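You operate a simulated robot arm through the tools that you are given. There is no shell and no other tool.

Carry out the task below with a simulated robot arm. There is one attempt and no reset: what you move stays moved.

JOB
Wipe the oil off the step tread, then free the step.
Fine: both clamps stay shut until the oil is gone; rag back; index lever stays locked. What is to be rubbed or washed off counts as gone when no trace of it is left.

It is judged by the outcome, as a careful person would: the job done as asked, and still so three seconds after it is handed in. It fails if anything else is knocked over, pushed out of place, dropped, spilled or broken.

ROBOT AND FRAMES
A 7-joint arm with a two-finger parallel gripper, fixed in place. Base frame: the origin is at the foot of the arm, x ahead of it, y to its left, z up; the work surface is at about z = 86. Lengths are in cm, angles in rad, forces in N, time in s.
With the tool pointing down near the work surface it reaches from about 28 to 72 cm from the base axis. Its first joint turns from -2.897 to 2.897 rad. Payload 1.57 kg.
Tool frame: the origin (TCP) lies between the finger pads and is the grasp point; the fingertips stand 3 cm ahead of it; z points along the fingers, y is the line along which they close. Largest opening 8 cm; finger width 1.7, thickness 1.2; the body of the gripper, 4 by 8.2 cm, starts 8 cm behind the TCP.
Orientation is that of the tool frame in the base frame, as [roll, pitch, yaw] about the fixed x, y, z axes, in that order (R = Rz(yaw) Ry(pitch) Rx(roll)). With the fingers straight down and closing along the base's y, the tool's x points along the base's -x, its y along +y and its z along -z.

CONTROLS
- The arm moves only by the tool jog_arm. Its argument "steps" is a list of rows, each an object of numbers (a shift or turn left out is 0, a gripper value left out holds the last): "x", "y", "z": the shift along the tool's x, y, z in cm; "ax", "ay", "az": the turn, a rotation vector about the tool's x, y, z in degrees; "gripper": the closure in counts, from 0 (fully open) to 255 (shut). In form: [{"x": .., "y": .., "z": .., "ax": .., "ay": .., "az": .., "gripper": ..}, ...]. A call has 1 to 20 rows; each row shifts and turns the commanded pose from where the row before left it, along the tool's axes as they then stand. A row lasts 0.2 s, in which the tool goes at most 5 cm and 0.15 rad; a call with a longer step from one row to the next is refused whole, and so is a gripper value outside its range. A pose out of reach is approached as far as the arm can. The call stops where the force on the tool passes 90 N (or 10 N more than at its start, if that is more) or the arm is blocked; 0.2 s more then pass. The fingers move at their own pace (about 7.2 cm/s each) and stop on an object; they squeeze with about 25 N. The grip force told is the motor's: it shows also when the fingers shut on nothing. Time passes only in rows, and 0.2 s behind the last, so rows that do not move let the fingers close. The reply holds the time, the measured pose of the TCP, the force on the tool along the base axes, the opening and the grip force, in the units named above and with some noise, with the torque about the TCP (base axes, N m) and any sound that the robot's microphone picked up, and new pictures: "views" is both (left out), scene, wrist or none.
- Cameras (640 x 400 px; columns grow to the right, rows downward): "scene" is fixed at [39.9, -50.02, 154.55]; the picture's right is [0.94, -0.35, 0.00], its down [-0.23, -0.63, -0.74] and it looks along [0.26, 0.70, -0.67] (base axes); focal length 226 px, centre (320, 200). "wrist" rides on the gripper at [7.2, -0.7, -12.2] in the tool frame; the picture's right is [0.09, 1.00, 0.00], its down [-0.84, 0.08, -0.54] and it looks along [-0.54, 0.05, 0.84] (tool axes); focal length 238 px, centre (320, 200). There is no depth. A picture from a camera that has moved, and an enlarged one, comes with that camera's place and axes in the base frame and with its lens.
- move_column(by): slides the trunk up (or, below 0, down) by that many cm; the arm rides with it, the base frame stays. It gives what a move gives, with no picture.
- inspect(camera, box): a new picture of the part [left, top, right, bottom] of that camera's present view, enlarged. It takes no simulated time.
- hand_in(): hands the job in; it is judged then, once.

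Places have to be worked out from the pictures, the camera data and where the tool is seen. Open the gripper and draw the arm clear of the work before you hand the job in, unless the task says otherwise.

The tools are called after "Emit:" by a JSON object that holds its "name" and its "arguments". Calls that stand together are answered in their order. jog_arm: Moves the arm, as the interface text tells. Its arguments: {"type":"object","properties":{"steps":{"type":"array","items":{"type":"object","properties":{"x":{"type":"number"},"y":{"type":"number"},"z":{"type":"number"},"ax":{"type":"number"},"ay":{"type":"number"},"az":{"type":"number"},"gripper":{"type":"number"}}}},"views":{"type":"string","enum":["both","scene","wrist","none"]}},"required":["steps"]} The other tools are called the same way: move_column (by) slides the trunk up or down; inspect (camera, box) takes an enlarged picture of a part of a camera's view; hand_in () hands the job in.

At the start:

```text
clock: 0.0
tcp_pos: [46.3, 13.22, 131.36]
orientation: [-3.141, -0.002, -3.141]
ft_force: [0.2, -0.3, 1.0]
wrist_torque: [-0.02, -0.01, 0.0]
finger_gap: 8.02
gripper_force: 0.1
trunk travel left (down, up): [-37.5, 10.5]
```

scene: 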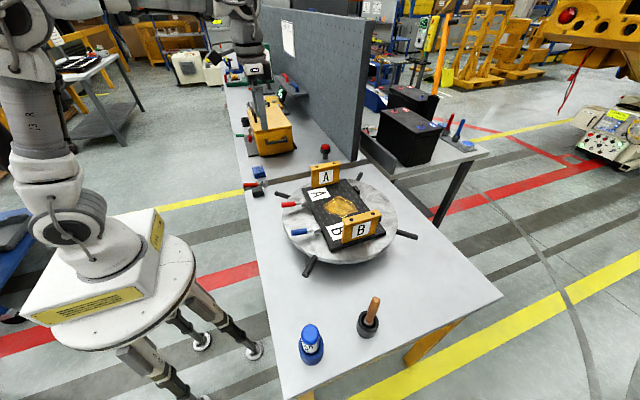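
wrist: 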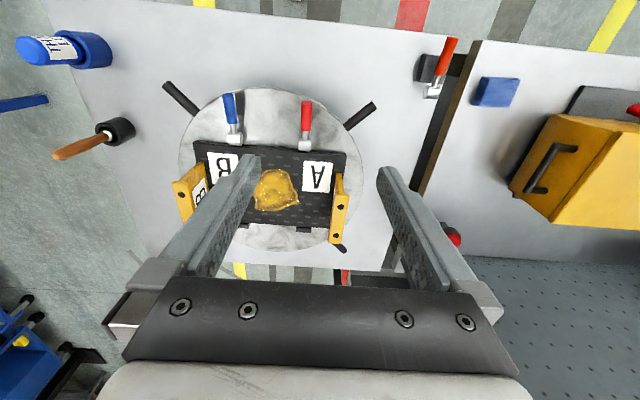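

I see a turntable with a dark step tread carrying oil, held by yellow brackets A and B with red/blue handles. I'll enlarge several parts of the views before moving anything.

Emit:
{"name": "inspect", "arguments": {"camera": "scene", "box": [240, 140, 440, 290]}}

Emit:
{"name": "inspect", "arguments": {"camera": "wrist", "box": [140, 60, 400, 260]}}

Emit:
{"name": "inspect", "arguments": {"camera": "scene", "box": [220, 50, 340, 200]}}

Emit:
{"name": "inspect", "arguments": {"camera": "wrist", "box": [400, 20, 640, 260]}}

Emit:
{"name": "inspect", "arguments": {"camera": "scene", "box": [270, 280, 430, 400]}}

```text
2.67 times, centred on (340, 215) of scene
camera zoom: at [39.9, -50.02, 154.55], right [0.94, -0.35, 0.0], down [-0.23, -0.63, -0.74], along [0.26, 0.7, -0.67], focal length 602 px, centre (267, 160)
```

zoom: 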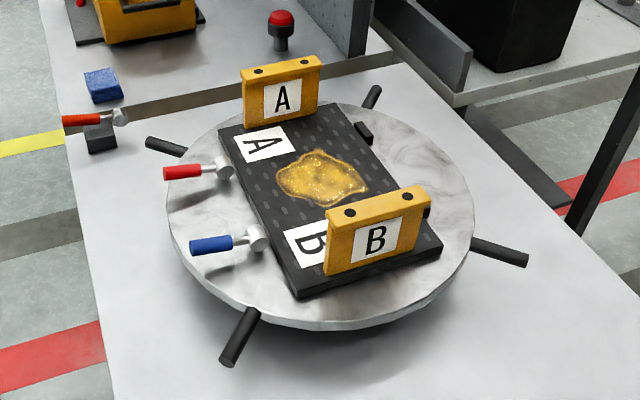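

```text
2.00 times, centred on (270, 160) of wrist
camera zoom: at [39.1, 12.55, 143.65], right [-0.09, 1.0, 0.0], down [0.84, 0.08, 0.54], along [0.54, 0.05, -0.84], focal length 477 px, centre (420, 280)
```

zoom: 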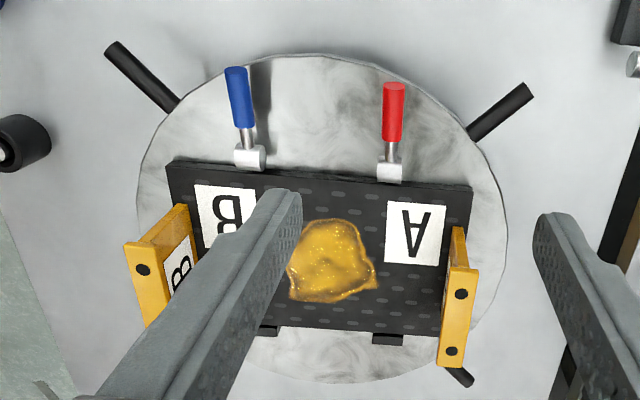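

```text
2.67 times, centred on (280, 125) of scene
camera zoom: at [39.9, -50.02, 154.55], right [0.94, -0.35, 0.0], down [-0.23, -0.63, -0.74], along [0.26, 0.7, -0.67], focal length 602 px, centre (427, 400)
```

zoom: 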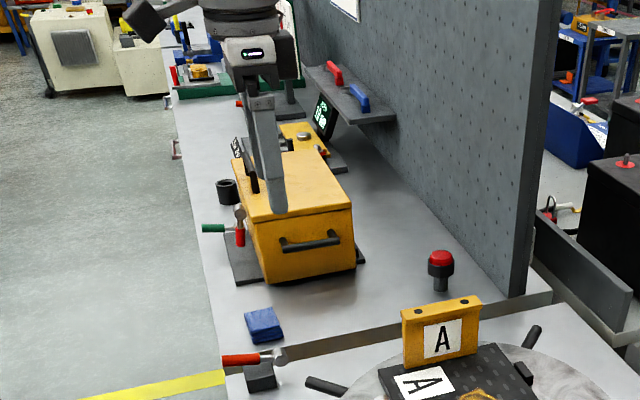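

```text
1.67 times, centred on (520, 140) of wrist
camera zoom: at [39.1, 12.55, 143.65], right [-0.09, 1.0, 0.0], down [0.84, 0.08, 0.54], along [0.54, 0.05, -0.84], focal length 397 px, centre (-13, 300)
```

zoom: 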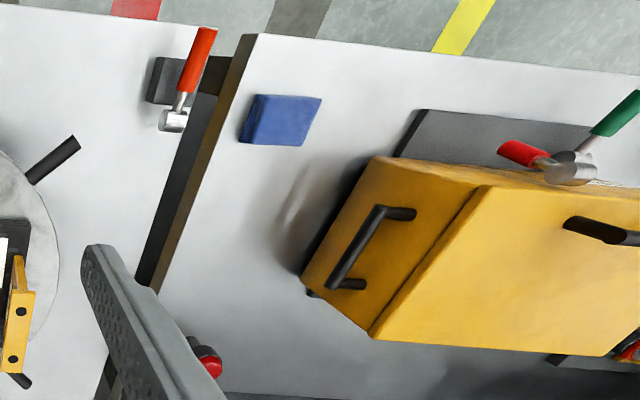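

```text
3.33 times, centred on (350, 340) of scene
camera zoom: at [39.9, -50.02, 154.55], right [0.94, -0.35, 0.0], down [-0.23, -0.63, -0.74], along [0.26, 0.7, -0.67], focal length 752 px, centre (220, -267)
```

zoom: 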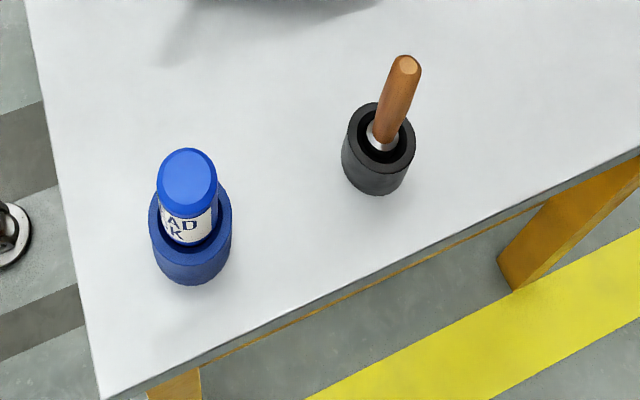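

Emit:
{"name": "inspect", "arguments": {"camera": "wrist", "box": [210, 80, 330, 160]}}

Emit:
{"name": "inspect", "arguments": {"camera": "scene", "box": [275, 155, 365, 250]}}

Emit:
{"name": "inspect", "arguments": {"camera": "scene", "box": [235, 150, 295, 210]}}

Emit:
{"name": "inspect", "arguments": {"camera": "scene", "box": [325, 175, 425, 265]}}

```text
5.00 times, centred on (270, 120) of wrist
camera zoom: at [39.1, 12.55, 143.65], right [-0.09, 1.0, 0.0], down [0.84, 0.08, 0.54], along [0.54, 0.05, -0.84], focal length 1192 px, centre (570, 600)
```

zoom: 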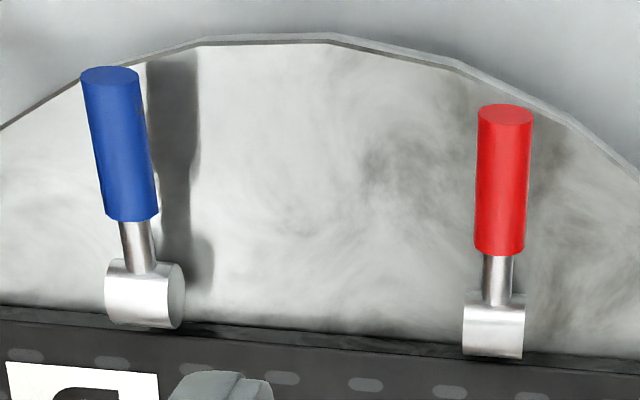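

```text
4.21 times, centred on (320, 202) of scene
camera zoom: at [39.9, -50.02, 154.55], right [0.94, -0.35, 0.0], down [-0.23, -0.63, -0.74], along [0.26, 0.7, -0.67], focal length 950 px, centre (320, 190)
```

zoom: 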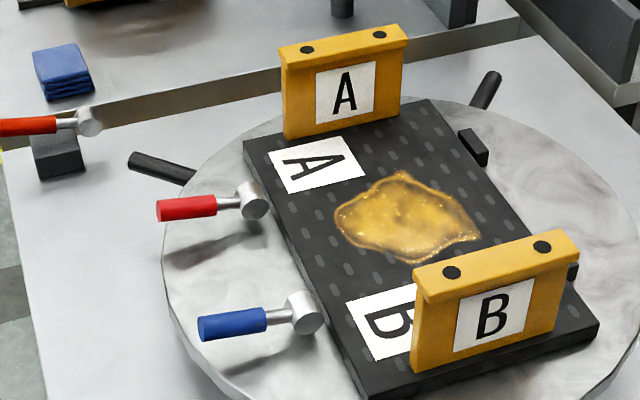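

```text
6.67 times, centred on (265, 180) of scene
camera zoom: at [39.9, -50.02, 154.55], right [0.94, -0.35, 0.0], down [-0.23, -0.63, -0.74], along [0.26, 0.7, -0.67], focal length 1505 px, centre (687, 333)
```

zoom: 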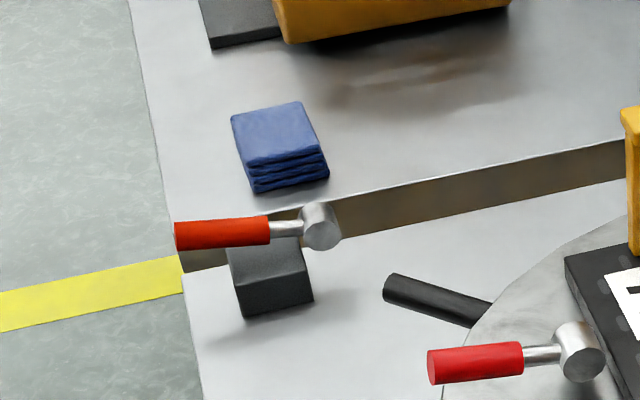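

```text
4.44 times, centred on (375, 220) of scene
camera zoom: at [39.9, -50.02, 154.55], right [0.94, -0.35, 0.0], down [-0.23, -0.63, -0.74], along [0.26, 0.7, -0.67], focal length 1003 px, centre (76, 111)
```

zoom: 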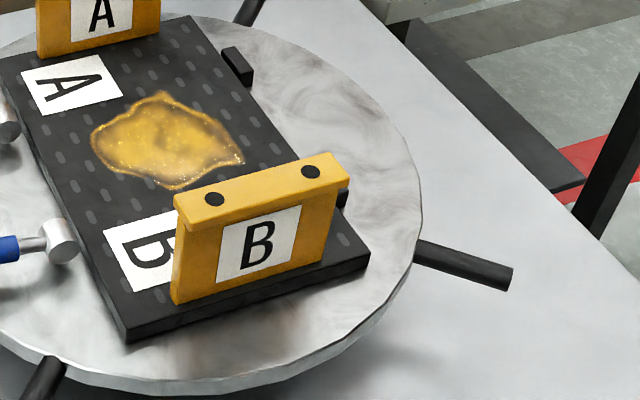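

Emit:
{"name": "inspect", "arguments": {"camera": "wrist", "box": [450, 55, 550, 125]}}

Emit:
{"name": "inspect", "arguments": {"camera": "scene", "box": [245, 160, 275, 185]}}

```text
5.71 times, centred on (500, 90) of wrist
camera zoom: at [39.1, 12.55, 143.65], right [-0.09, 1.0, 0.0], down [0.84, 0.08, 0.54], along [0.54, 0.05, -0.84], focal length 1362 px, centre (-709, 829)
```

zoom: 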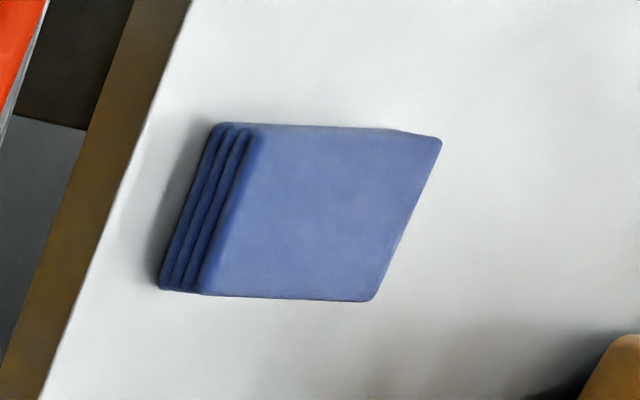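

```text
16.00 times, centred on (260, 172) of scene
camera zoom: at [39.9, -50.02, 154.55], right [0.94, -0.35, 0.0], down [-0.23, -0.63, -0.74], along [0.26, 0.7, -0.67], focal length 3611 px, centre (1280, 640)
```

zoom: 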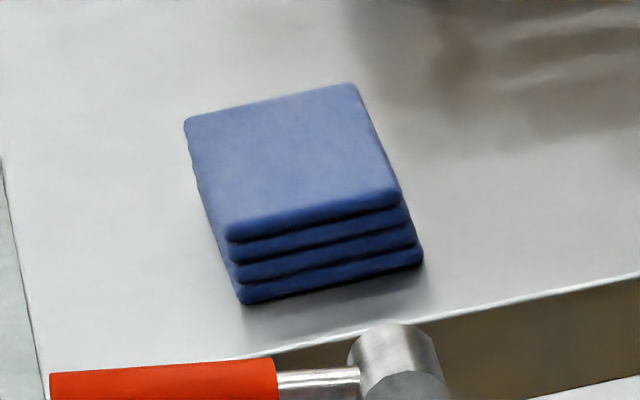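

The rag is a folded blue stack about 5.7 × 6.8 × 2.7 cm, centred near [44.0, 51.5] on the bench. The oil is near [68.5, 4.9, 95.6] and the clamp lever hubs are near [56, 11, 97] (red) and [56, -3, 97] (blue). I'll move above the rag at a safe height and look again.

Emit:
{"name": "jog_arm", "arguments": {"steps": [{"x": 0.23, "y": 3.83, "z": 1.6, "gripper": 0}, {"x": 0.23, "y": 3.83, "z": 1.6}, {"x": 0.23, "y": 3.83, "z": 1.6}, {"x": 0.23, "y": 3.83, "z": 1.6}, {"x": 0.23, "y": 3.83, "z": 1.6}, {"x": 0.23, "y": 3.83, "z": 1.6}, {"x": 0.23, "y": 3.83, "z": 1.6}, {"x": 0.23, "y": 3.83, "z": 1.6}, {"x": 0.23, "y": 3.83, "z": 1.6}, {"x": 0.23, "y": 3.83, "z": 1.6}, {}], "views": "both"}}

```text
clock: 2.4
tcp_pos: [43.96, 51.8, 114.97]
orientation: [-3.139, -0.002, 3.14]
ft_force: [0.2, 0.5, 0.3]
wrist_torque: [-0.05, -0.02, -0.01]
finger_gap: 8.01
gripper_force: 0.1
trunk travel left (down, up): [-37.5, 10.5]
camera wrist: at [36.78, 51.19, 127.39], right [-0.09, 1.0, 0.0], down [0.84, 0.08, 0.54], along [0.54, 0.05, -0.84], focal length 238 px, centre (320, 200)
```

scene: 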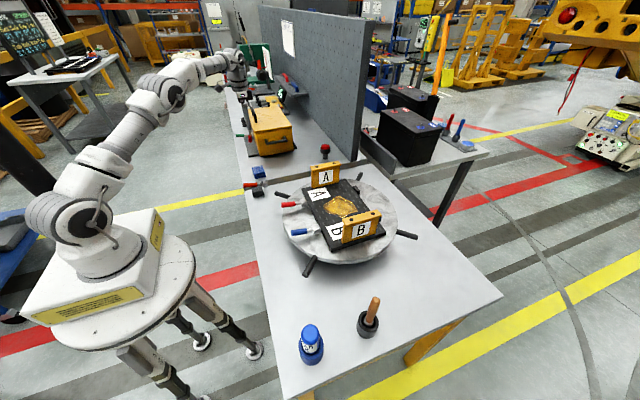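
wrist: 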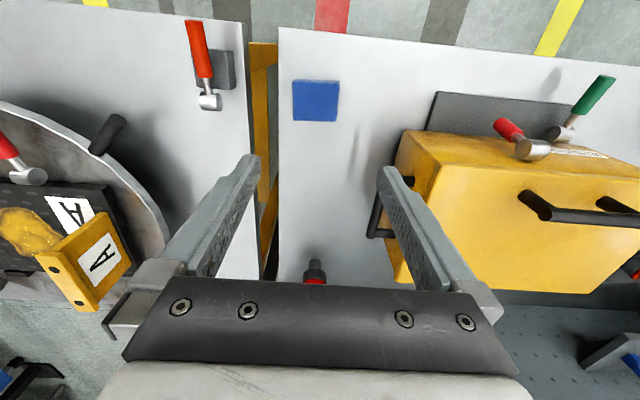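

The rag is now straight below in the wrist view, so I'll zoom in to refine its corners.

Emit:
{"name": "inspect", "arguments": {"camera": "wrist", "box": [270, 60, 370, 140]}}

```text
5.00 times, centred on (320, 100) of wrist
camera zoom: at [36.78, 51.19, 127.39], right [-0.09, 1.0, 0.0], down [0.84, 0.08, 0.54], along [0.54, 0.05, -0.84], focal length 1192 px, centre (320, 700)
```

zoom: 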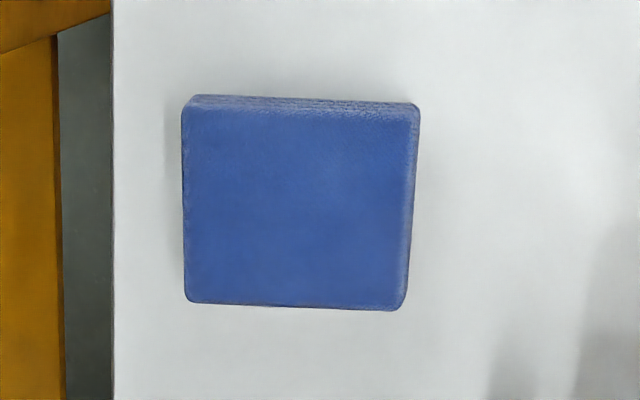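

The rag's centre refines to [44.0, 51.15], rotated about +2.3° and 6.7 cm wide along y, with its top near z 88.6. I'll align to it and descend to just above the rag, fingers open.

Emit:
{"name": "jog_arm", "arguments": {"steps": [{"x": 0, "y": -0.65, "z": 2, "az": -2.3}, {"z": 4}, {"z": 4}, {"z": 4}, {"z": 4}, {"z": 1.5}, {}], "views": "both"}}

```text
clock: 4.0
tcp_pos: [44.07, 50.97, 95.74]
orientation: [-3.141, -0.001, -3.101]
ft_force: [0.6, 0.5, -0.3]
wrist_torque: [0.0, 0.01, -0.02]
finger_gap: 7.99
gripper_force: 0.0
trunk travel left (down, up): [-37.5, 10.5]
camera wrist: at [36.94, 50.03, 108.06], right [-0.13, 0.99, 0.0], down [0.83, 0.11, 0.54], along [0.54, 0.07, -0.84], focal length 238 px, centre (320, 200)
```

scene: 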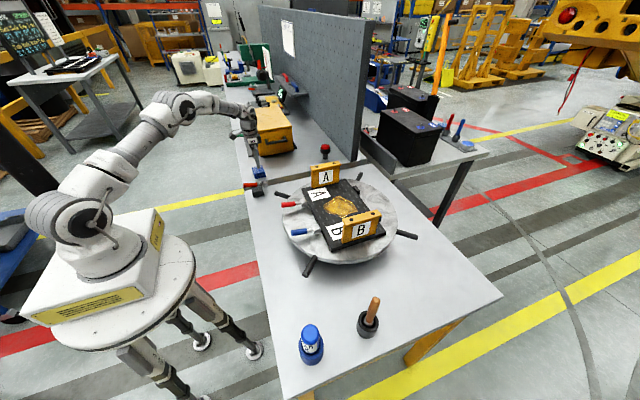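
wrist: 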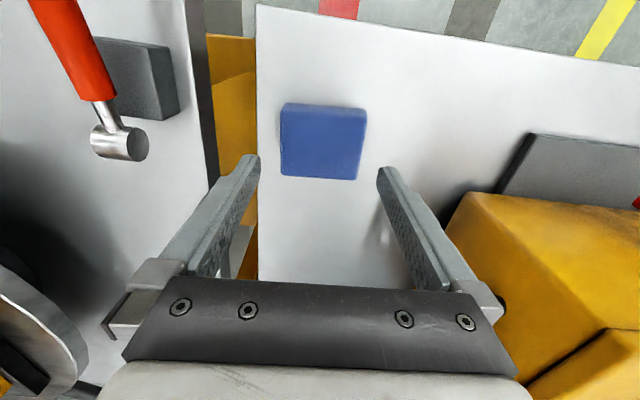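

The rag sits between the fingers with about 0.5 cm spare on each side. I'll descend to TCP z of about 90, with the fingertips 1 cm above the bench.

Emit:
{"name": "jog_arm", "arguments": {"steps": [{"y": 0.12, "z": 1.9}, {"z": 1.9}, {"z": 1.9}, {}], "views": "wrist"}}

```text
clock: 5.0
tcp_pos: [44.11, 51.01, 90.06]
orientation: [-3.141, 0.0, -3.101]
ft_force: [0.8, -0.5, -0.6]
wrist_torque: [-0.01, 0.01, -0.02]
finger_gap: 8.01
gripper_force: 0.0
trunk travel left (down, up): [-37.5, 10.5]
camera wrist: at [36.97, 50.0, 102.34], right [-0.13, 0.99, 0.0], down [0.83, 0.11, 0.54], along [0.54, 0.07, -0.84], focal length 238 px, centre (320, 200)
```

wrist: 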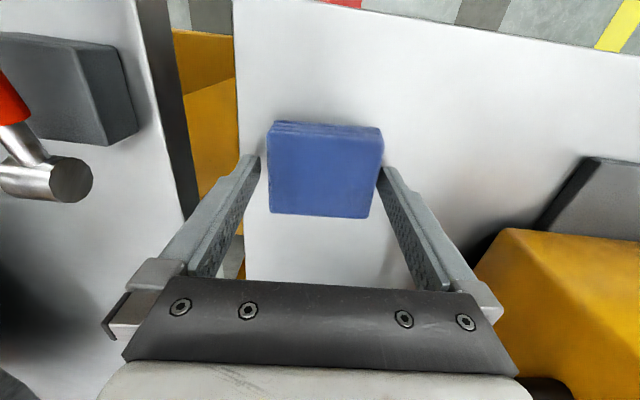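

The fingers straddle the rag, so I'll close on it now.

Emit:
{"name": "jog_arm", "arguments": {"steps": [{"gripper": 255}, {}, {}, {}], "views": "wrist"}}

```text
clock: 6.0
tcp_pos: [44.16, 50.99, 90.04]
orientation: [3.141, 0.002, -3.102]
ft_force: [0.6, -0.1, -0.6]
wrist_torque: [0.0, 0.01, 0.02]
finger_gap: 7.12
gripper_force: 25.2
trunk travel left (down, up): [-37.5, 10.5]
camera wrist: at [36.97, 50.0, 102.37], right [-0.13, 0.99, 0.0], down [0.83, 0.11, 0.54], along [0.54, 0.07, -0.84], focal length 238 px, centre (320, 200)
```

wrist: 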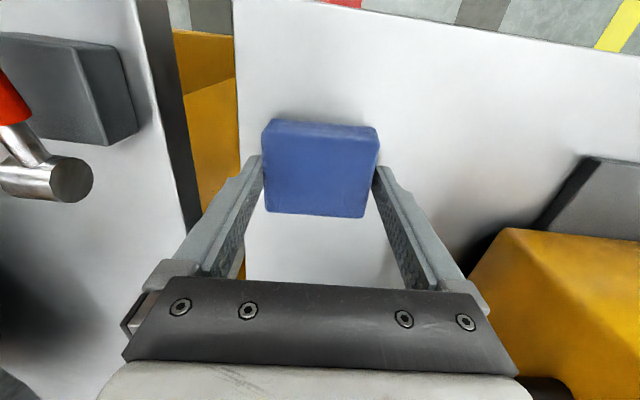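

The grip holds at a 7.12 cm gap and 25 N. I'll lift a little first to check that the rag comes along.

Emit:
{"name": "jog_arm", "arguments": {"steps": [{"z": -1.5}, {"z": -2.5}, {"z": -4}, {}], "views": "both"}}

```text
clock: 7.0
tcp_pos: [43.99, 50.88, 97.9]
orientation: [-3.141, 0.0, -3.103]
ft_force: [-0.7, 0.3, -1.0]
wrist_torque: [-0.02, -0.04, 0.02]
finger_gap: 7.1
gripper_force: 25.1
trunk travel left (down, up): [-37.5, 10.5]
camera wrist: at [36.9, 49.98, 110.27], right [-0.13, 0.99, 0.0], down [0.83, 0.11, 0.54], along [0.54, 0.07, -0.84], focal length 238 px, centre (320, 200)
```

scene: 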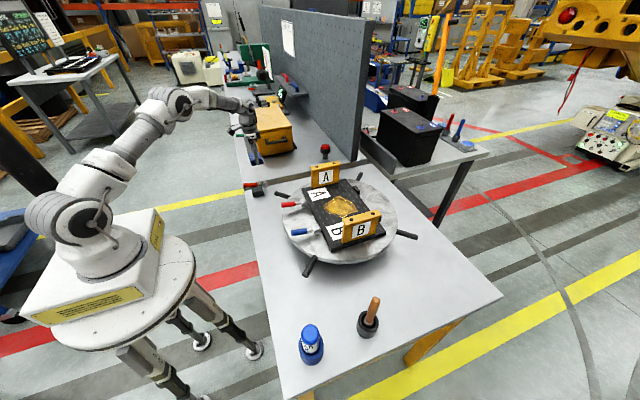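
wrist: 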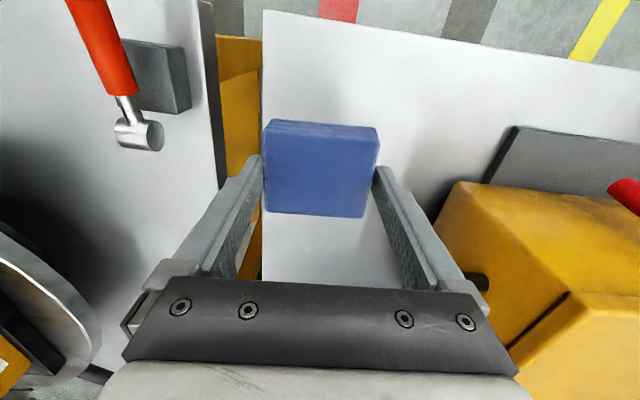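

The rag is held firmly. I'll raise it well above everything, square up the yaw, and carry it over the tread.

Emit:
{"name": "jog_arm", "arguments": {"steps": [{"z": -4, "az": 2.2}, {"z": -4}, {"z": -4}, {"z": -4}, {"z": -4}, {"x": -2.0, "y": -3.8}, {"x": -2.0, "y": -3.8}, {"x": -2.0, "y": -3.8}, {"x": -2.0, "y": -3.8}, {"x": -2.0, "y": -3.8}, {"x": -2.0, "y": -3.8}, {"x": -2.0, "y": -3.8}, {"x": -2.0, "y": -3.8}, {"x": -2.0, "y": -3.8}, {"x": -2.0, "y": -3.8}, {"x": -2.0, "y": -3.8}, {"x": -1.0, "y": -3.5}, {}], "views": "both"}}

```text
clock: 10.8
tcp_pos: [66.99, 5.48, 118.2]
orientation: [-3.142, -0.001, -3.14]
ft_force: [0.1, 0.3, -0.3]
wrist_torque: [0.01, 0.01, -0.01]
finger_gap: 7.12
gripper_force: 25.0
trunk travel left (down, up): [-37.5, 10.5]
camera wrist: at [59.88, 4.96, 130.6], right [-0.09, 1.0, 0.0], down [0.84, 0.08, 0.54], along [0.54, 0.05, -0.84], focal length 238 px, centre (320, 200)
```

scene: 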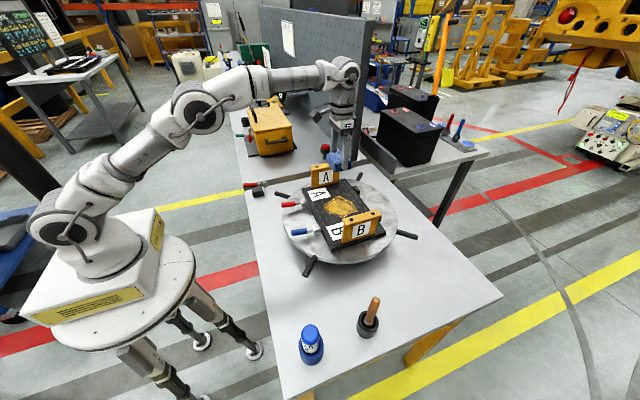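
wrist: 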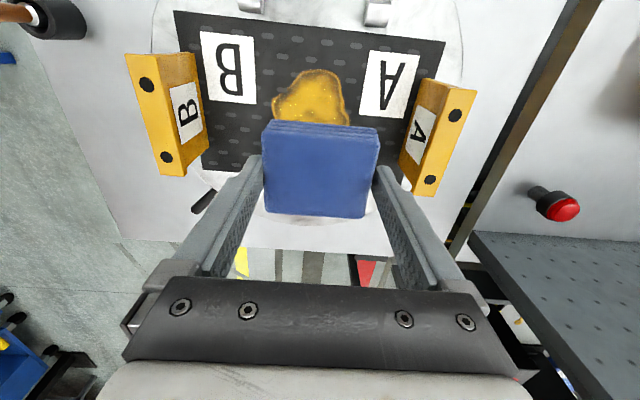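

The rag is over the tread with the oil below it. I'll lower it slowly to just above the surface, then feel for contact.

Emit:
{"name": "jog_arm", "arguments": {"steps": [{"z": 4}, {"z": 4}, {"z": 4}, {"z": 4}, {"z": 0.7}, {}], "views": "wrist"}}

Emit:
{"name": "jog_arm", "arguments": {"steps": [{"z": 0.4}, {"z": 0.3}, {"z": 0.3}, {}], "views": "scene"}}

```text
clock: 12.2
tcp_pos: [67.18, 5.73, 101.19]
orientation: [-3.14, 0.001, -3.14]
ft_force: [0.0, -0.1, -0.4]
wrist_torque: [-0.03, 0.01, 0.0]
finger_gap: 7.11
gripper_force: 25.0
trunk travel left (down, up): [-37.5, 10.5]
camera wrist: at [59.98, 5.08, 113.58], right [-0.09, 1.0, 0.0], down [0.84, 0.08, 0.54], along [0.54, 0.05, -0.84], focal length 238 px, centre (320, 200)
```

wrist: 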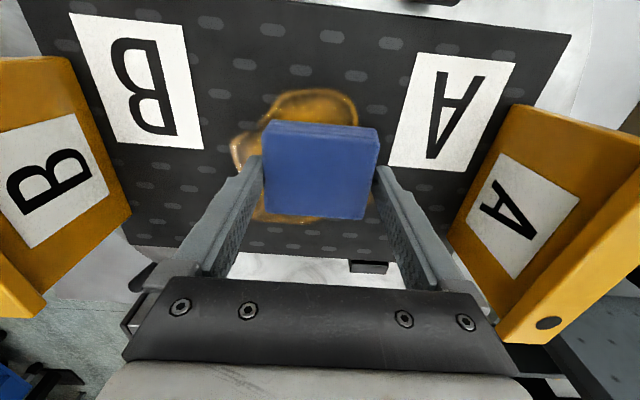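

```text
clock: 13.2
tcp_pos: [67.13, 5.83, 100.35]
orientation: [3.141, 0.0, -3.14]
ft_force: [-0.3, -0.8, -0.4]
wrist_torque: [-0.04, 0.03, 0.02]
finger_gap: 7.12
gripper_force: 25.4
trunk travel left (down, up): [-37.5, 10.5]
```

scene: 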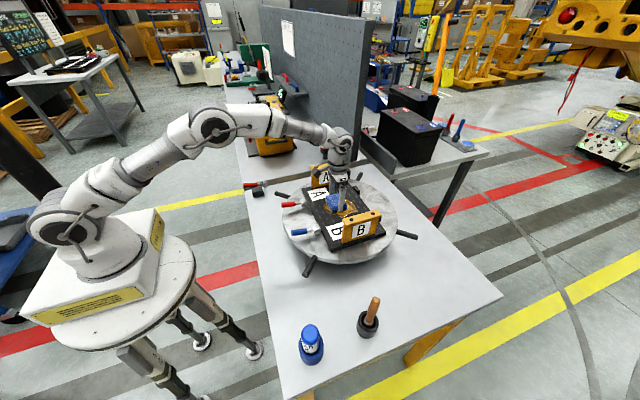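

There is no contact yet at TCP z 100.35, so I'll keep lowering in small steps.

Emit:
{"name": "jog_arm", "arguments": {"steps": [{"z": 0.2}, {"z": 0.2}, {}], "views": "none"}}

Emit:
{"name": "jog_arm", "arguments": {"steps": [{"z": 0.2}, {"z": 0.1}, {}], "views": "none"}}

```text
clock: 14.0
tcp_pos: [67.09, 5.76, 100.38]
orientation: [-3.141, 0.005, -3.139]
ft_force: [1.3, 1.3, 20.4]
wrist_torque: [-0.03, 0.36, 0.03]
finger_gap: 7.06
gripper_force: 24.6
trunk travel left (down, up): [-37.5, 10.5]
```

```text
clock: 14.8
tcp_pos: [67.04, 5.78, 100.2]
orientation: [3.14, 0.009, -3.14]
ft_force: [1.4, 3.1, 32.7]
wrist_torque: [0.09, -0.1, 0.01]
finger_gap: 7.08
gripper_force: 25.2
trunk travel left (down, up): [-37.5, 10.5]
```

Contact is confirmed near TCP z 100.3, and the force is now about 33 N. I'll ease off a little and stroke along y across the oil at x of about 67.

Emit:
{"name": "jog_arm", "arguments": {"steps": [{"z": -0.35}, {"y": -1}, {"y": -1}, {"y": -1}, {"y": -1}, {"y": -1}, {"y": -1}, {"y": -1}, {"y": 1.2}, {"y": 1.2}, {"y": 1.2}, {"y": 1.2}, {"y": 1.2}, {"y": 1.2}, {"y": 1.2}, {"y": 1.2}, {"y": 1.2}, {"y": 1.2}, {}], "views": "both"}}

```text
clock: 18.8
tcp_pos: [67.19, 10.61, 100.27]
orientation: [3.141, 0.0, 3.141]
ft_force: [0.4, -0.4, -0.2]
wrist_torque: [-0.01, -0.02, 0.01]
finger_gap: 7.11
gripper_force: 24.3
trunk travel left (down, up): [-37.5, 10.5]
camera wrist: at [59.88, 10.07, 112.51], right [-0.09, 1.0, 0.0], down [0.84, 0.08, 0.54], along [0.54, 0.05, -0.84], focal length 238 px, centre (320, 200)
```

scene: 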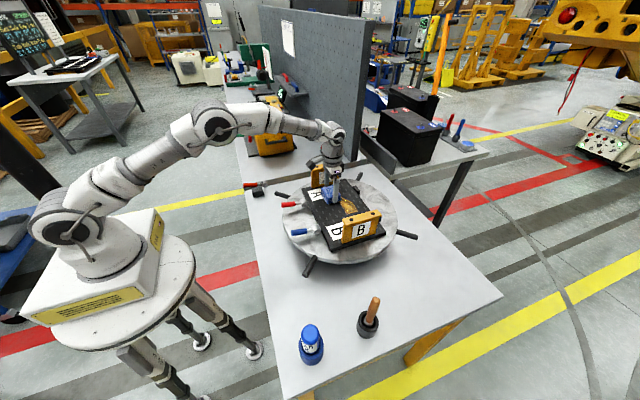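
wrist: 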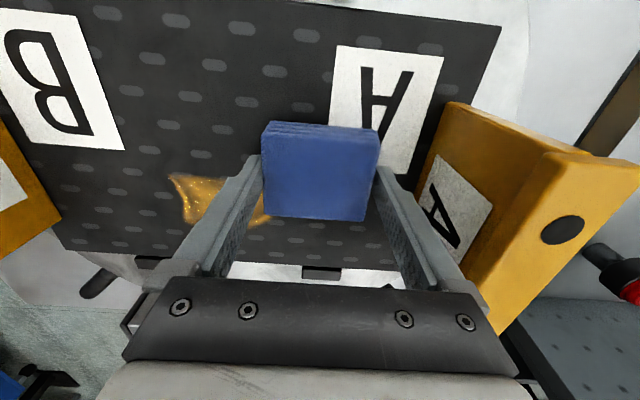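

Most of the near half is clean, with oil left on the far side (x about 70–74, y about -1 to 6.5), and the force has dropped to about 0. I'll shift out to x of about 71 and press down a bit again.

Emit:
{"name": "jog_arm", "arguments": {"steps": [{"x": -1.3}, {"x": -1.3}, {"x": -1.2}, {"z": 0.2}, {"z": 0.2}, {}], "views": "none"}}

```text
clock: 20.2
tcp_pos: [70.88, 10.73, 100.2]
orientation: [3.141, 0.007, -3.14]
ft_force: [2.6, -2.3, 21.3]
wrist_torque: [-0.11, 0.48, 0.03]
finger_gap: 7.1
gripper_force: 25.0
trunk travel left (down, up): [-37.5, 10.5]
```

The press is about 21 N at x of about 70.9. I'll stroke toward -y past the oil edge and back.

Emit:
{"name": "jog_arm", "arguments": {"steps": [{"y": -1.2}, {"y": -1.2}, {"y": -1.2}, {"y": -1.2}, {"y": -1.2}, {"y": -1.2}, {"y": -1.2}, {"y": -1.2}, {"y": -1.2}, {"y": -1.2}, {}], "views": "wrist"}}

```text
clock: 22.6
tcp_pos: [70.76, -1.24, 99.99]
orientation: [3.14, 0.005, -3.139]
ft_force: [0.8, 10.8, 26.3]
wrist_torque: [0.39, -0.15, -0.01]
finger_gap: 7.1
gripper_force: 24.5
trunk travel left (down, up): [-37.5, 10.5]
camera wrist: at [63.49, -1.94, 112.33], right [-0.09, 1.0, 0.0], down [0.83, 0.08, 0.55], along [0.54, 0.05, -0.84], focal length 238 px, centre (320, 200)
```

wrist: 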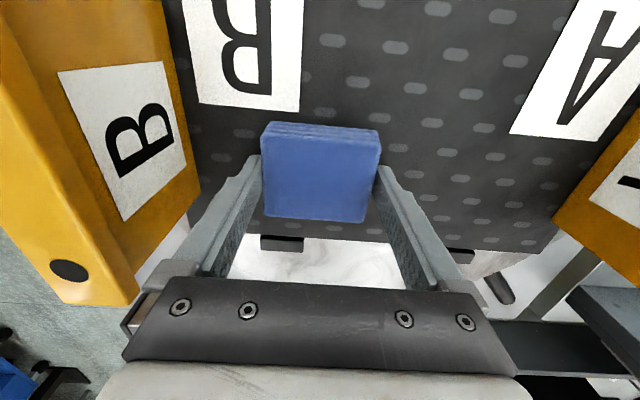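

The visible area looks clean. I'll go out about 1.2 cm further in x and stroke back toward +y so the far edge is covered too.

Emit:
{"name": "jog_arm", "arguments": {"steps": [{"x": -0.6}, {"x": -0.6}, {"y": 1.2}, {"y": 1.2}, {"y": 1.2}, {"y": 1.2}, {"y": 1.2}, {"y": 1.2}, {"y": 1.2}, {"y": 1.2}, {"y": 1.2}, {"y": 1.2}, {}], "views": "wrist"}}

```text
clock: 25.4
tcp_pos: [71.33, 10.54, 99.88]
orientation: [3.138, 0.007, -3.139]
ft_force: [2.6, -10.6, 26.3]
wrist_torque: [-0.52, -0.02, 0.01]
finger_gap: 7.09
gripper_force: 24.9
out of reach, approached as far as the arm can: row 10, 12
trunk travel left (down, up): [-37.5, 10.5]
camera wrist: at [64.16, 9.79, 112.26], right [-0.09, 1.0, 0.0], down [0.83, 0.08, 0.55], along [0.54, 0.05, -0.84], focal length 238 px, centre (320, 200)
```

wrist: 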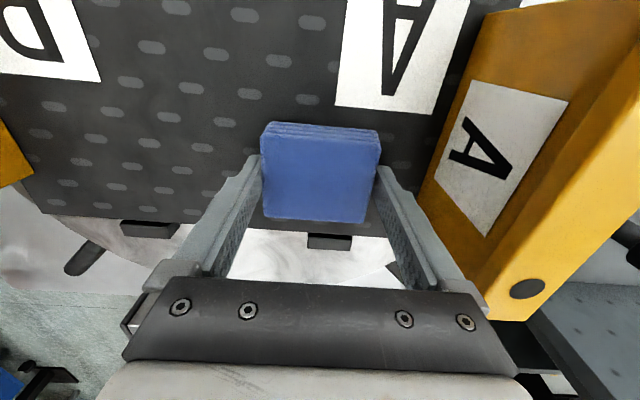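

The left part is clean. I'll lift the rag straight up and back to view the whole tread.

Emit:
{"name": "jog_arm", "arguments": {"steps": [{"z": -2}, {"z": -3}, {"z": -4}, {"z": -4, "x": 2}, {"z": -4, "x": 4}, {"x": 4}, {"x": 4}, {"x": 4}, {"x": 4, "y": 2}, {}], "views": "both"}}

Emit:
{"name": "inspect", "arguments": {"camera": "scene", "box": [295, 165, 400, 250]}}

Emit:
{"name": "inspect", "arguments": {"camera": "wrist", "box": [140, 60, 460, 260]}}

```text
refused: row 5 steps farther than a row can; nothing moved
```

```text
4.71 times, centred on (348, 208) of scene
camera zoom: at [39.9, -50.02, 154.55], right [0.94, -0.35, 0.0], down [-0.23, -0.63, -0.74], along [0.26, 0.7, -0.67], focal length 1062 px, centre (191, 165)
```

zoom: 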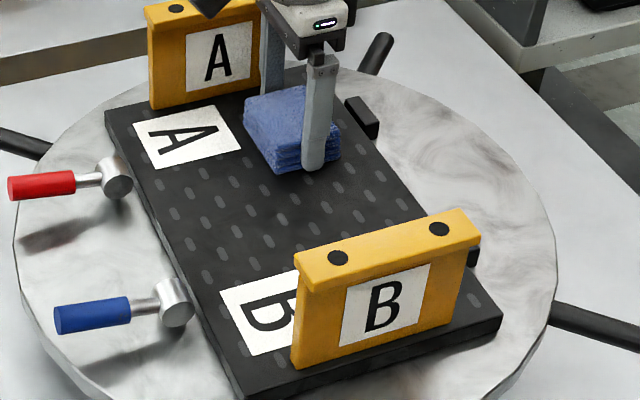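

```text
2.00 times, centred on (300, 160) of wrist
camera zoom: at [64.16, 9.79, 112.26], right [-0.09, 1.0, 0.0], down [0.83, 0.08, 0.55], along [0.54, 0.05, -0.84], focal length 477 px, centre (360, 280)
```

zoom: 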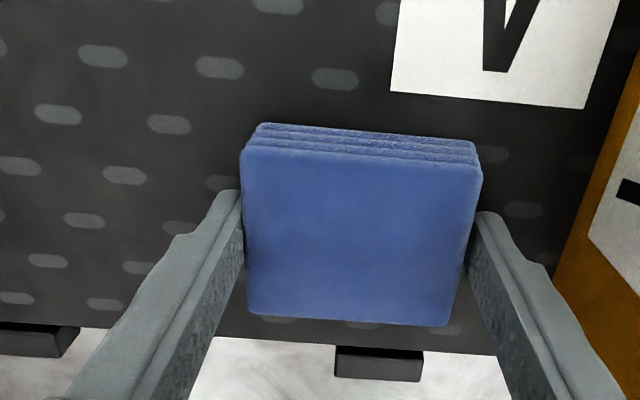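

The tread looks clean from both cameras so far. I'll lift with smaller steps so I can check what lies under the rag and behind bracket B.

Emit:
{"name": "jog_arm", "arguments": {"steps": [{"z": -2}, {"z": -3}, {"z": -4}, {"z": -4}, {"z": -4}, {"x": 4}, {"x": 4}, {"x": 4}, {"x": 4}, {"x": 4}, {}], "views": "both"}}

Emit:
{"name": "inspect", "arguments": {"camera": "scene", "box": [295, 165, 400, 250]}}

Emit:
{"name": "inspect", "arguments": {"camera": "wrist", "box": [140, 60, 460, 260]}}

```text
clock: 27.8
tcp_pos: [66.84, 12.01, 120.84]
orientation: [-3.141, -0.001, -3.139]
ft_force: [-0.4, 0.4, -0.6]
wrist_torque: [0.0, 0.02, -0.01]
finger_gap: 7.11
gripper_force: 25.0
out of reach, approached as far as the arm can: row 3, 4, 5, 6, 7, 8, 9, 10
trunk travel left (down, up): [-37.5, 10.5]
camera wrist: at [59.63, 11.41, 133.13], right [-0.09, 1.0, 0.0], down [0.84, 0.08, 0.54], along [0.54, 0.05, -0.84], focal length 238 px, centre (320, 200)
```

scene: 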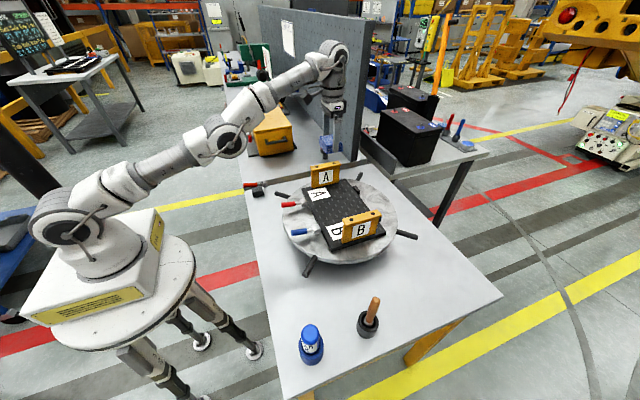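
wrist: 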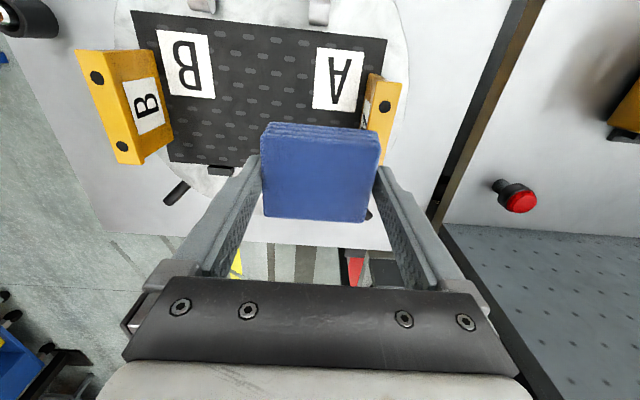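

```text
4.71 times, centred on (348, 208) of scene
camera zoom: at [39.9, -50.02, 154.55], right [0.94, -0.35, 0.0], down [-0.23, -0.63, -0.74], along [0.26, 0.7, -0.67], focal length 1062 px, centre (191, 165)
```

zoom: 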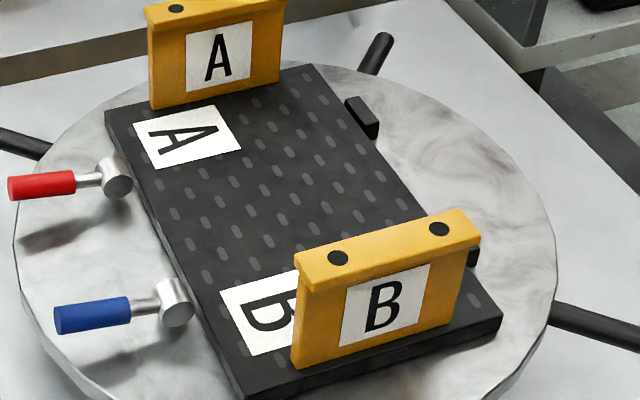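

```text
2.00 times, centred on (300, 160) of wrist
camera zoom: at [59.63, 11.41, 133.13], right [-0.09, 1.0, 0.0], down [0.84, 0.08, 0.54], along [0.54, 0.05, -0.84], focal length 477 px, centre (360, 280)
```

zoom: 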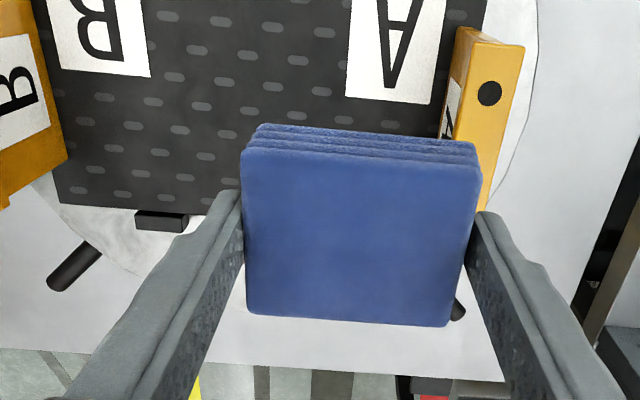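

The tread appears clean, but several rows were reported out of reach because the arm is near full stretch. I'll wait one row to see where it settles.

Emit:
{"name": "jog_arm", "arguments": {"steps": [{}, {}], "views": "none"}}

```text
clock: 28.4
tcp_pos: [66.89, 12.06, 120.78]
orientation: [3.14, -0.002, -3.14]
ft_force: [0.5, -0.4, -0.8]
wrist_torque: [0.0, 0.02, -0.02]
finger_gap: 7.09
gripper_force: 25.1
trunk travel left (down, up): [-37.5, 10.5]
```

It is stable at [66.9, 12.1, 120.8]. I'll back off toward the robot in small steps and check how it responds.

Emit:
{"name": "jog_arm", "arguments": {"steps": [{"x": 1.5}, {"x": 1.5}, {}], "views": "none"}}

```text
clock: 29.2
tcp_pos: [66.67, 12.17, 121.32]
orientation: [3.14, 0.0, -3.14]
ft_force: [0.2, 0.7, -0.1]
wrist_torque: [0.01, -0.02, 0.03]
finger_gap: 7.07
gripper_force: 25.4
out of reach, approached as far as the arm can: row 1, 2
trunk travel left (down, up): [-37.5, 10.5]
```

The arm barely moved, so it looks stuck against a limit in this posture. I'll look at its shape before doing more.

Emit:
{"name": "inspect", "arguments": {"camera": "scene", "box": [20, 20, 400, 260]}}

```text
1.67 times, centred on (210, 140) of scene
camera zoom: at [39.9, -50.02, 154.55], right [0.94, -0.35, 0.0], down [-0.23, -0.63, -0.74], along [0.26, 0.7, -0.67], focal length 376 px, centre (503, 300)
```

zoom: 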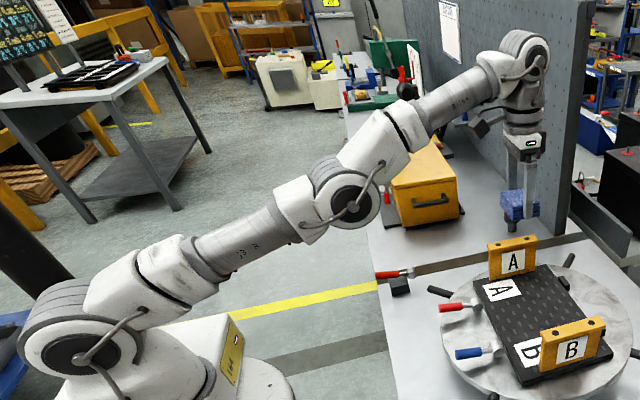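

The arm has gone past full stretch, so the elbow is on its straight-limit side and inward moves can't shorten it. At this safe height I'll push slightly outward along the shoulder–wrist line and then pull back in, so the elbow bends the normal way.

Emit:
{"name": "jog_arm", "arguments": {"steps": [{"x": -0.8, "y": 0.15, "z": -0.5}, {"x": -0.8, "y": 0.15, "z": -0.5}, {}], "views": "none"}}

```text
clock: 30.0
tcp_pos: [66.58, 12.41, 121.48]
orientation: [-3.141, -0.001, -3.14]
ft_force: [-0.4, -0.1, -0.7]
wrist_torque: [-0.02, 0.01, -0.03]
finger_gap: 7.11
gripper_force: 25.2
out of reach, approached as far as the arm can: row 1, 2
trunk travel left (down, up): [-37.5, 10.5]
```

Neither inward along x nor outward moves it, so the arm is right at full stretch. I'll command a pull exactly along the shoulder–wrist line, a few cm per row, so the elbow has to bend.

Emit:
{"name": "jog_arm", "arguments": {"steps": [{"x": 3.3, "y": -0.6, "z": 2.1}, {"x": 3.3, "y": -0.6, "z": 2.1}, {}], "views": "scene"}}

```text
clock: 30.8
tcp_pos: [66.81, 12.36, 120.65]
orientation: [-3.142, 0.001, -3.14]
ft_force: [0.1, -0.2, 0.0]
wrist_torque: [-0.01, 0.02, 0.0]
finger_gap: 7.08
gripper_force: 25.2
out of reach, approached as far as the arm can: row 1, 2
trunk travel left (down, up): [-37.5, 10.5]
```

scene: 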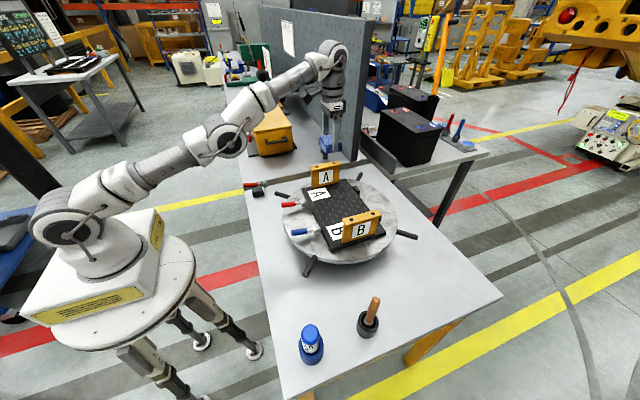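

It only slides tangentially, so the elbow is near the singular straight pose. A sideways sweep at constant radius followed by a straight-down move should bend the elbow the right way, so I'll do those in small steps well above the brackets.

Emit:
{"name": "jog_arm", "arguments": {"steps": [{"x": -0.3, "y": -2.4}, {"x": -0.3, "y": -2.4}, {"x": -0.2, "y": -2.4}, {}], "views": "none"}}

Emit:
{"name": "jog_arm", "arguments": {"steps": [{"z": 1.5}, {"z": 1.5}, {}], "views": "none"}}

```text
clock: 31.8
tcp_pos: [67.92, 5.0, 120.84]
orientation: [-3.141, 0.001, -3.141]
ft_force: [0.4, 0.3, -0.6]
wrist_torque: [-0.02, 0.0, -0.02]
finger_gap: 7.1
gripper_force: 24.6
trunk travel left (down, up): [-37.5, 10.5]
```

```text
clock: 32.6
tcp_pos: [68.76, 5.07, 117.91]
orientation: [3.141, -0.001, -3.14]
ft_force: [0.5, 0.7, -1.1]
wrist_torque: [-0.04, 0.0, 0.0]
finger_gap: 7.1
gripper_force: 25.2
out of reach, approached as far as the arm can: row 1, 2
trunk travel left (down, up): [-37.5, 10.5]
```

The sideways sweep worked, but downward motion slid outward along a fixed-reach surface, so a joint is sitting on a limit. I'll test a small tool tilt with the fingers slightly outward to see whether that frees it.

Emit:
{"name": "jog_arm", "arguments": {"steps": [{"ay": -4}, {}], "views": "none"}}

```text
clock: 33.2
tcp_pos: [70.19, 5.23, 118.28]
orientation: [3.142, 0.067, -3.138]
ft_force: [-0.1, 0.7, -0.7]
wrist_torque: [-0.01, 0.0, 0.01]
finger_gap: 7.12
gripper_force: 24.8
out of reach, approached as far as the arm can: row 1
trunk travel left (down, up): [-37.5, 10.5]
```

The tilt pivoted about a fixed wrist point, so the arm really is at full stretch (elbow straight), a singular posture. I'll try very small inward and downward increments so the elbow can start bending.

Emit:
{"name": "jog_arm", "arguments": {"steps": [{"x": 0.1, "z": 0.1}, {"x": 0.1, "z": 0.1}, {"x": 0.1, "z": 0.1}, {"x": 0.1, "z": 0.1}, {"x": 0.1, "z": 0.1}, {"x": 0.1, "z": 0.1}, {"x": 0.1, "z": 0.1}, {"x": 0.1, "z": 0.1}, {}], "views": "none"}}

```text
clock: 35.2
tcp_pos: [70.32, 5.18, 117.81]
orientation: [-3.141, 0.069, -3.14]
ft_force: [0.6, 1.2, -0.2]
wrist_torque: [-0.01, 0.02, -0.02]
finger_gap: 7.13
gripper_force: 24.9
out of reach, approached as far as the arm can: row 2, 4, 7
trunk travel left (down, up): [-37.5, 10.5]
```

Still sliding along the limit. I'll look closely at the elbow and wrist posture before choosing how to free it.

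Emit:
{"name": "inspect", "arguments": {"camera": "scene", "box": [20, 100, 260, 260]}}

Emit:
{"name": "inspect", "arguments": {"camera": "scene", "box": [200, 20, 400, 180]}}

```text
2.50 times, centred on (140, 180) of scene
camera zoom: at [39.9, -50.02, 154.55], right [0.94, -0.35, 0.0], down [-0.23, -0.63, -0.74], along [0.26, 0.7, -0.67], focal length 564 px, centre (770, 250)
```

zoom: 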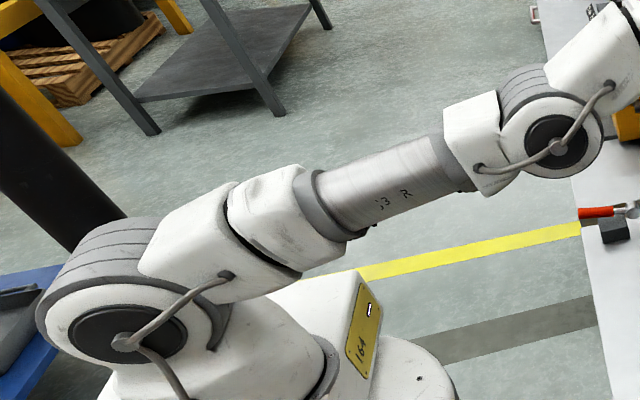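

```text
2.50 times, centred on (300, 100) of scene
camera zoom: at [39.9, -50.02, 154.55], right [0.94, -0.35, 0.0], down [-0.23, -0.63, -0.74], along [0.26, 0.7, -0.67], focal length 564 px, centre (370, 450)
```

zoom: 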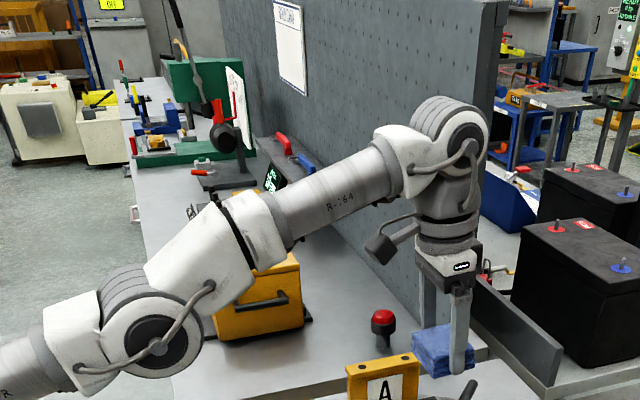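

The elbow joint appears slightly below the shoulder–wrist line, so it is over-straightened against its stop. Commanding outward together with downward should bend it the correct way, and there is clear space over the tread between the brackets.

Emit:
{"name": "jog_arm", "arguments": {"steps": [{"x": -1.2, "z": 1.5}, {"x": -1.2, "z": 2}, {"x": -1.0, "z": 2}, {}], "views": "scene"}}

```text
clock: 36.2
tcp_pos: [71.99, 4.99, 111.92]
orientation: [3.14, 0.069, 3.14]
ft_force: [-0.4, 0.1, -0.5]
wrist_torque: [0.01, 0.01, 0.0]
finger_gap: 7.08
gripper_force: 25.4
out of reach, approached as far as the arm can: row 1, 2, 3
trunk travel left (down, up): [-37.5, 10.5]
```

scene: 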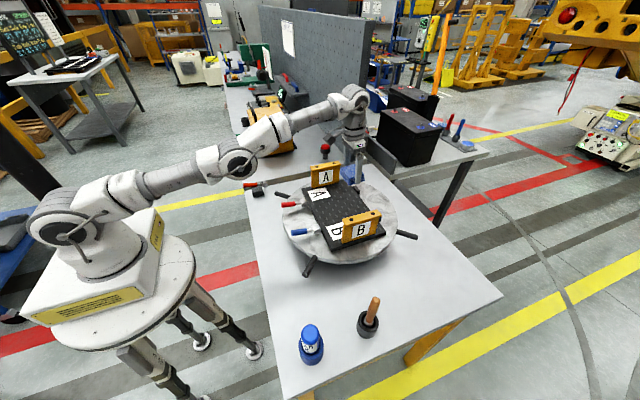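

The elbow is still held straight and the chord length is unchanged. I'll nudge the trunk up a little, which is safe because everything is clear above, and see whether the arm controller re-seats itself.

Emit:
{"name": "move_column", "arguments": {"by": 3}}

Emit:
{"name": "jog_arm", "arguments": {"steps": [{"x": 1.0, "z": 0.5}, {"x": 1.0, "z": 0.5}, {}], "views": "none"}}

```text
clock: 37.0
tcp_pos: [72.02, 5.16, 114.89]
orientation: [-3.141, 0.068, -3.14]
ft_force: [-0.3, 0.1, 0.1]
wrist_torque: [0.01, 0.02, 0.02]
finger_gap: 7.12
gripper_force: 24.9
trunk travel left (down, up): [-40.5, 7.5]
```

```text
clock: 37.8
tcp_pos: [71.93, 5.04, 114.17]
orientation: [-3.141, 0.068, -3.138]
ft_force: [0.6, -0.5, -0.2]
wrist_torque: [-0.02, -0.03, -0.02]
finger_gap: 7.12
gripper_force: 24.5
out of reach, approached as far as the arm can: row 1, 2
trunk travel left (down, up): [-40.5, 7.5]
```

There may be slight inward progress this time, so I'll repeat with more inward rows to check.

Emit:
{"name": "jog_arm", "arguments": {"steps": [{"x": 2.0}, {"x": 2.0}, {"x": 2.0}, {"x": 2.0}, {"x": 2.0}, {"x": 2.0}, {}], "views": "none"}}

```text
clock: 39.4
tcp_pos: [71.55, 6.22, 116.02]
orientation: [-3.141, 0.068, -3.14]
ft_force: [-0.5, -0.1, -0.2]
wrist_torque: [0.02, 0.02, 0.01]
finger_gap: 7.11
gripper_force: 25.0
out of reach, approached as far as the arm can: row 1, 2, 3, 4, 5, 6
trunk travel left (down, up): [-40.5, 7.5]
```

The chord length is still fixed, probably because the solver is heavily damped near the straight elbow. I'll push firmly outward along the radial line for several rows to take the elbow off its stop, then sweep downward along the arc.

Emit:
{"name": "jog_arm", "arguments": {"steps": [{"x": -4.3, "y": 0.4, "z": -0.7}, {"x": -4.3, "y": 0.4, "z": -0.7}, {"x": -4.3, "y": 0.4, "z": -0.7}, {"x": -4.3, "y": 0.4, "z": -0.7}, {"x": -4.3, "y": 0.4, "z": -0.7}, {"x": -4.3, "y": 0.4, "z": -0.7}, {}], "views": "scene"}}

```text
clock: 41.0
tcp_pos: [71.82, 6.03, 116.05]
orientation: [3.141, 0.068, -3.14]
ft_force: [-0.3, 0.0, -0.5]
wrist_torque: [-0.01, -0.03, -0.02]
finger_gap: 7.09
gripper_force: 25.2
out of reach, approached as far as the arm can: row 1, 2, 3, 4, 5, 6
trunk travel left (down, up): [-40.5, 7.5]
```

scene: 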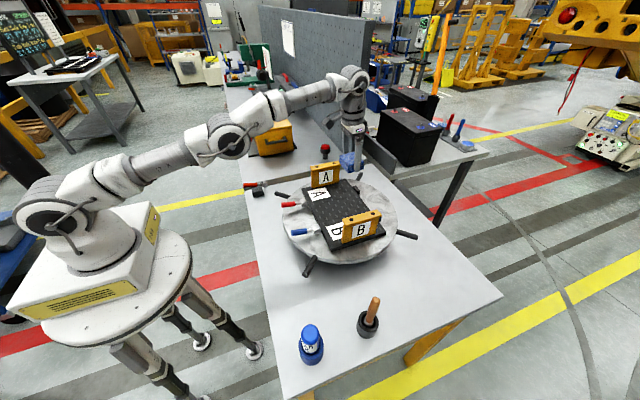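

The elbow now sits right on the shoulder–wrist line, about 0.25 cm further out. I'll sweep down along the arc to bend it the correct way, staying above the tread, then ease inward.

Emit:
{"name": "jog_arm", "arguments": {"steps": [{"x": -0.35, "z": 3.0}, {"x": -0.35, "z": 3.0}, {"x": -0.3, "z": 3.0}, {"x": 0.1, "z": 2.0}, {}], "views": "scene"}}

```text
clock: 42.1
tcp_pos: [73.2, 5.99, 105.27]
orientation: [-3.141, 0.067, -3.14]
ft_force: [0.4, -0.2, 0.5]
wrist_torque: [0.0, 0.01, 0.01]
finger_gap: 7.1
gripper_force: 24.3
trunk travel left (down, up): [-40.5, 7.5]
```

scene: 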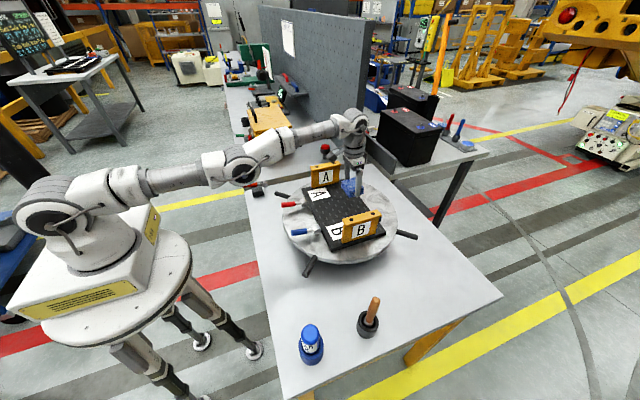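

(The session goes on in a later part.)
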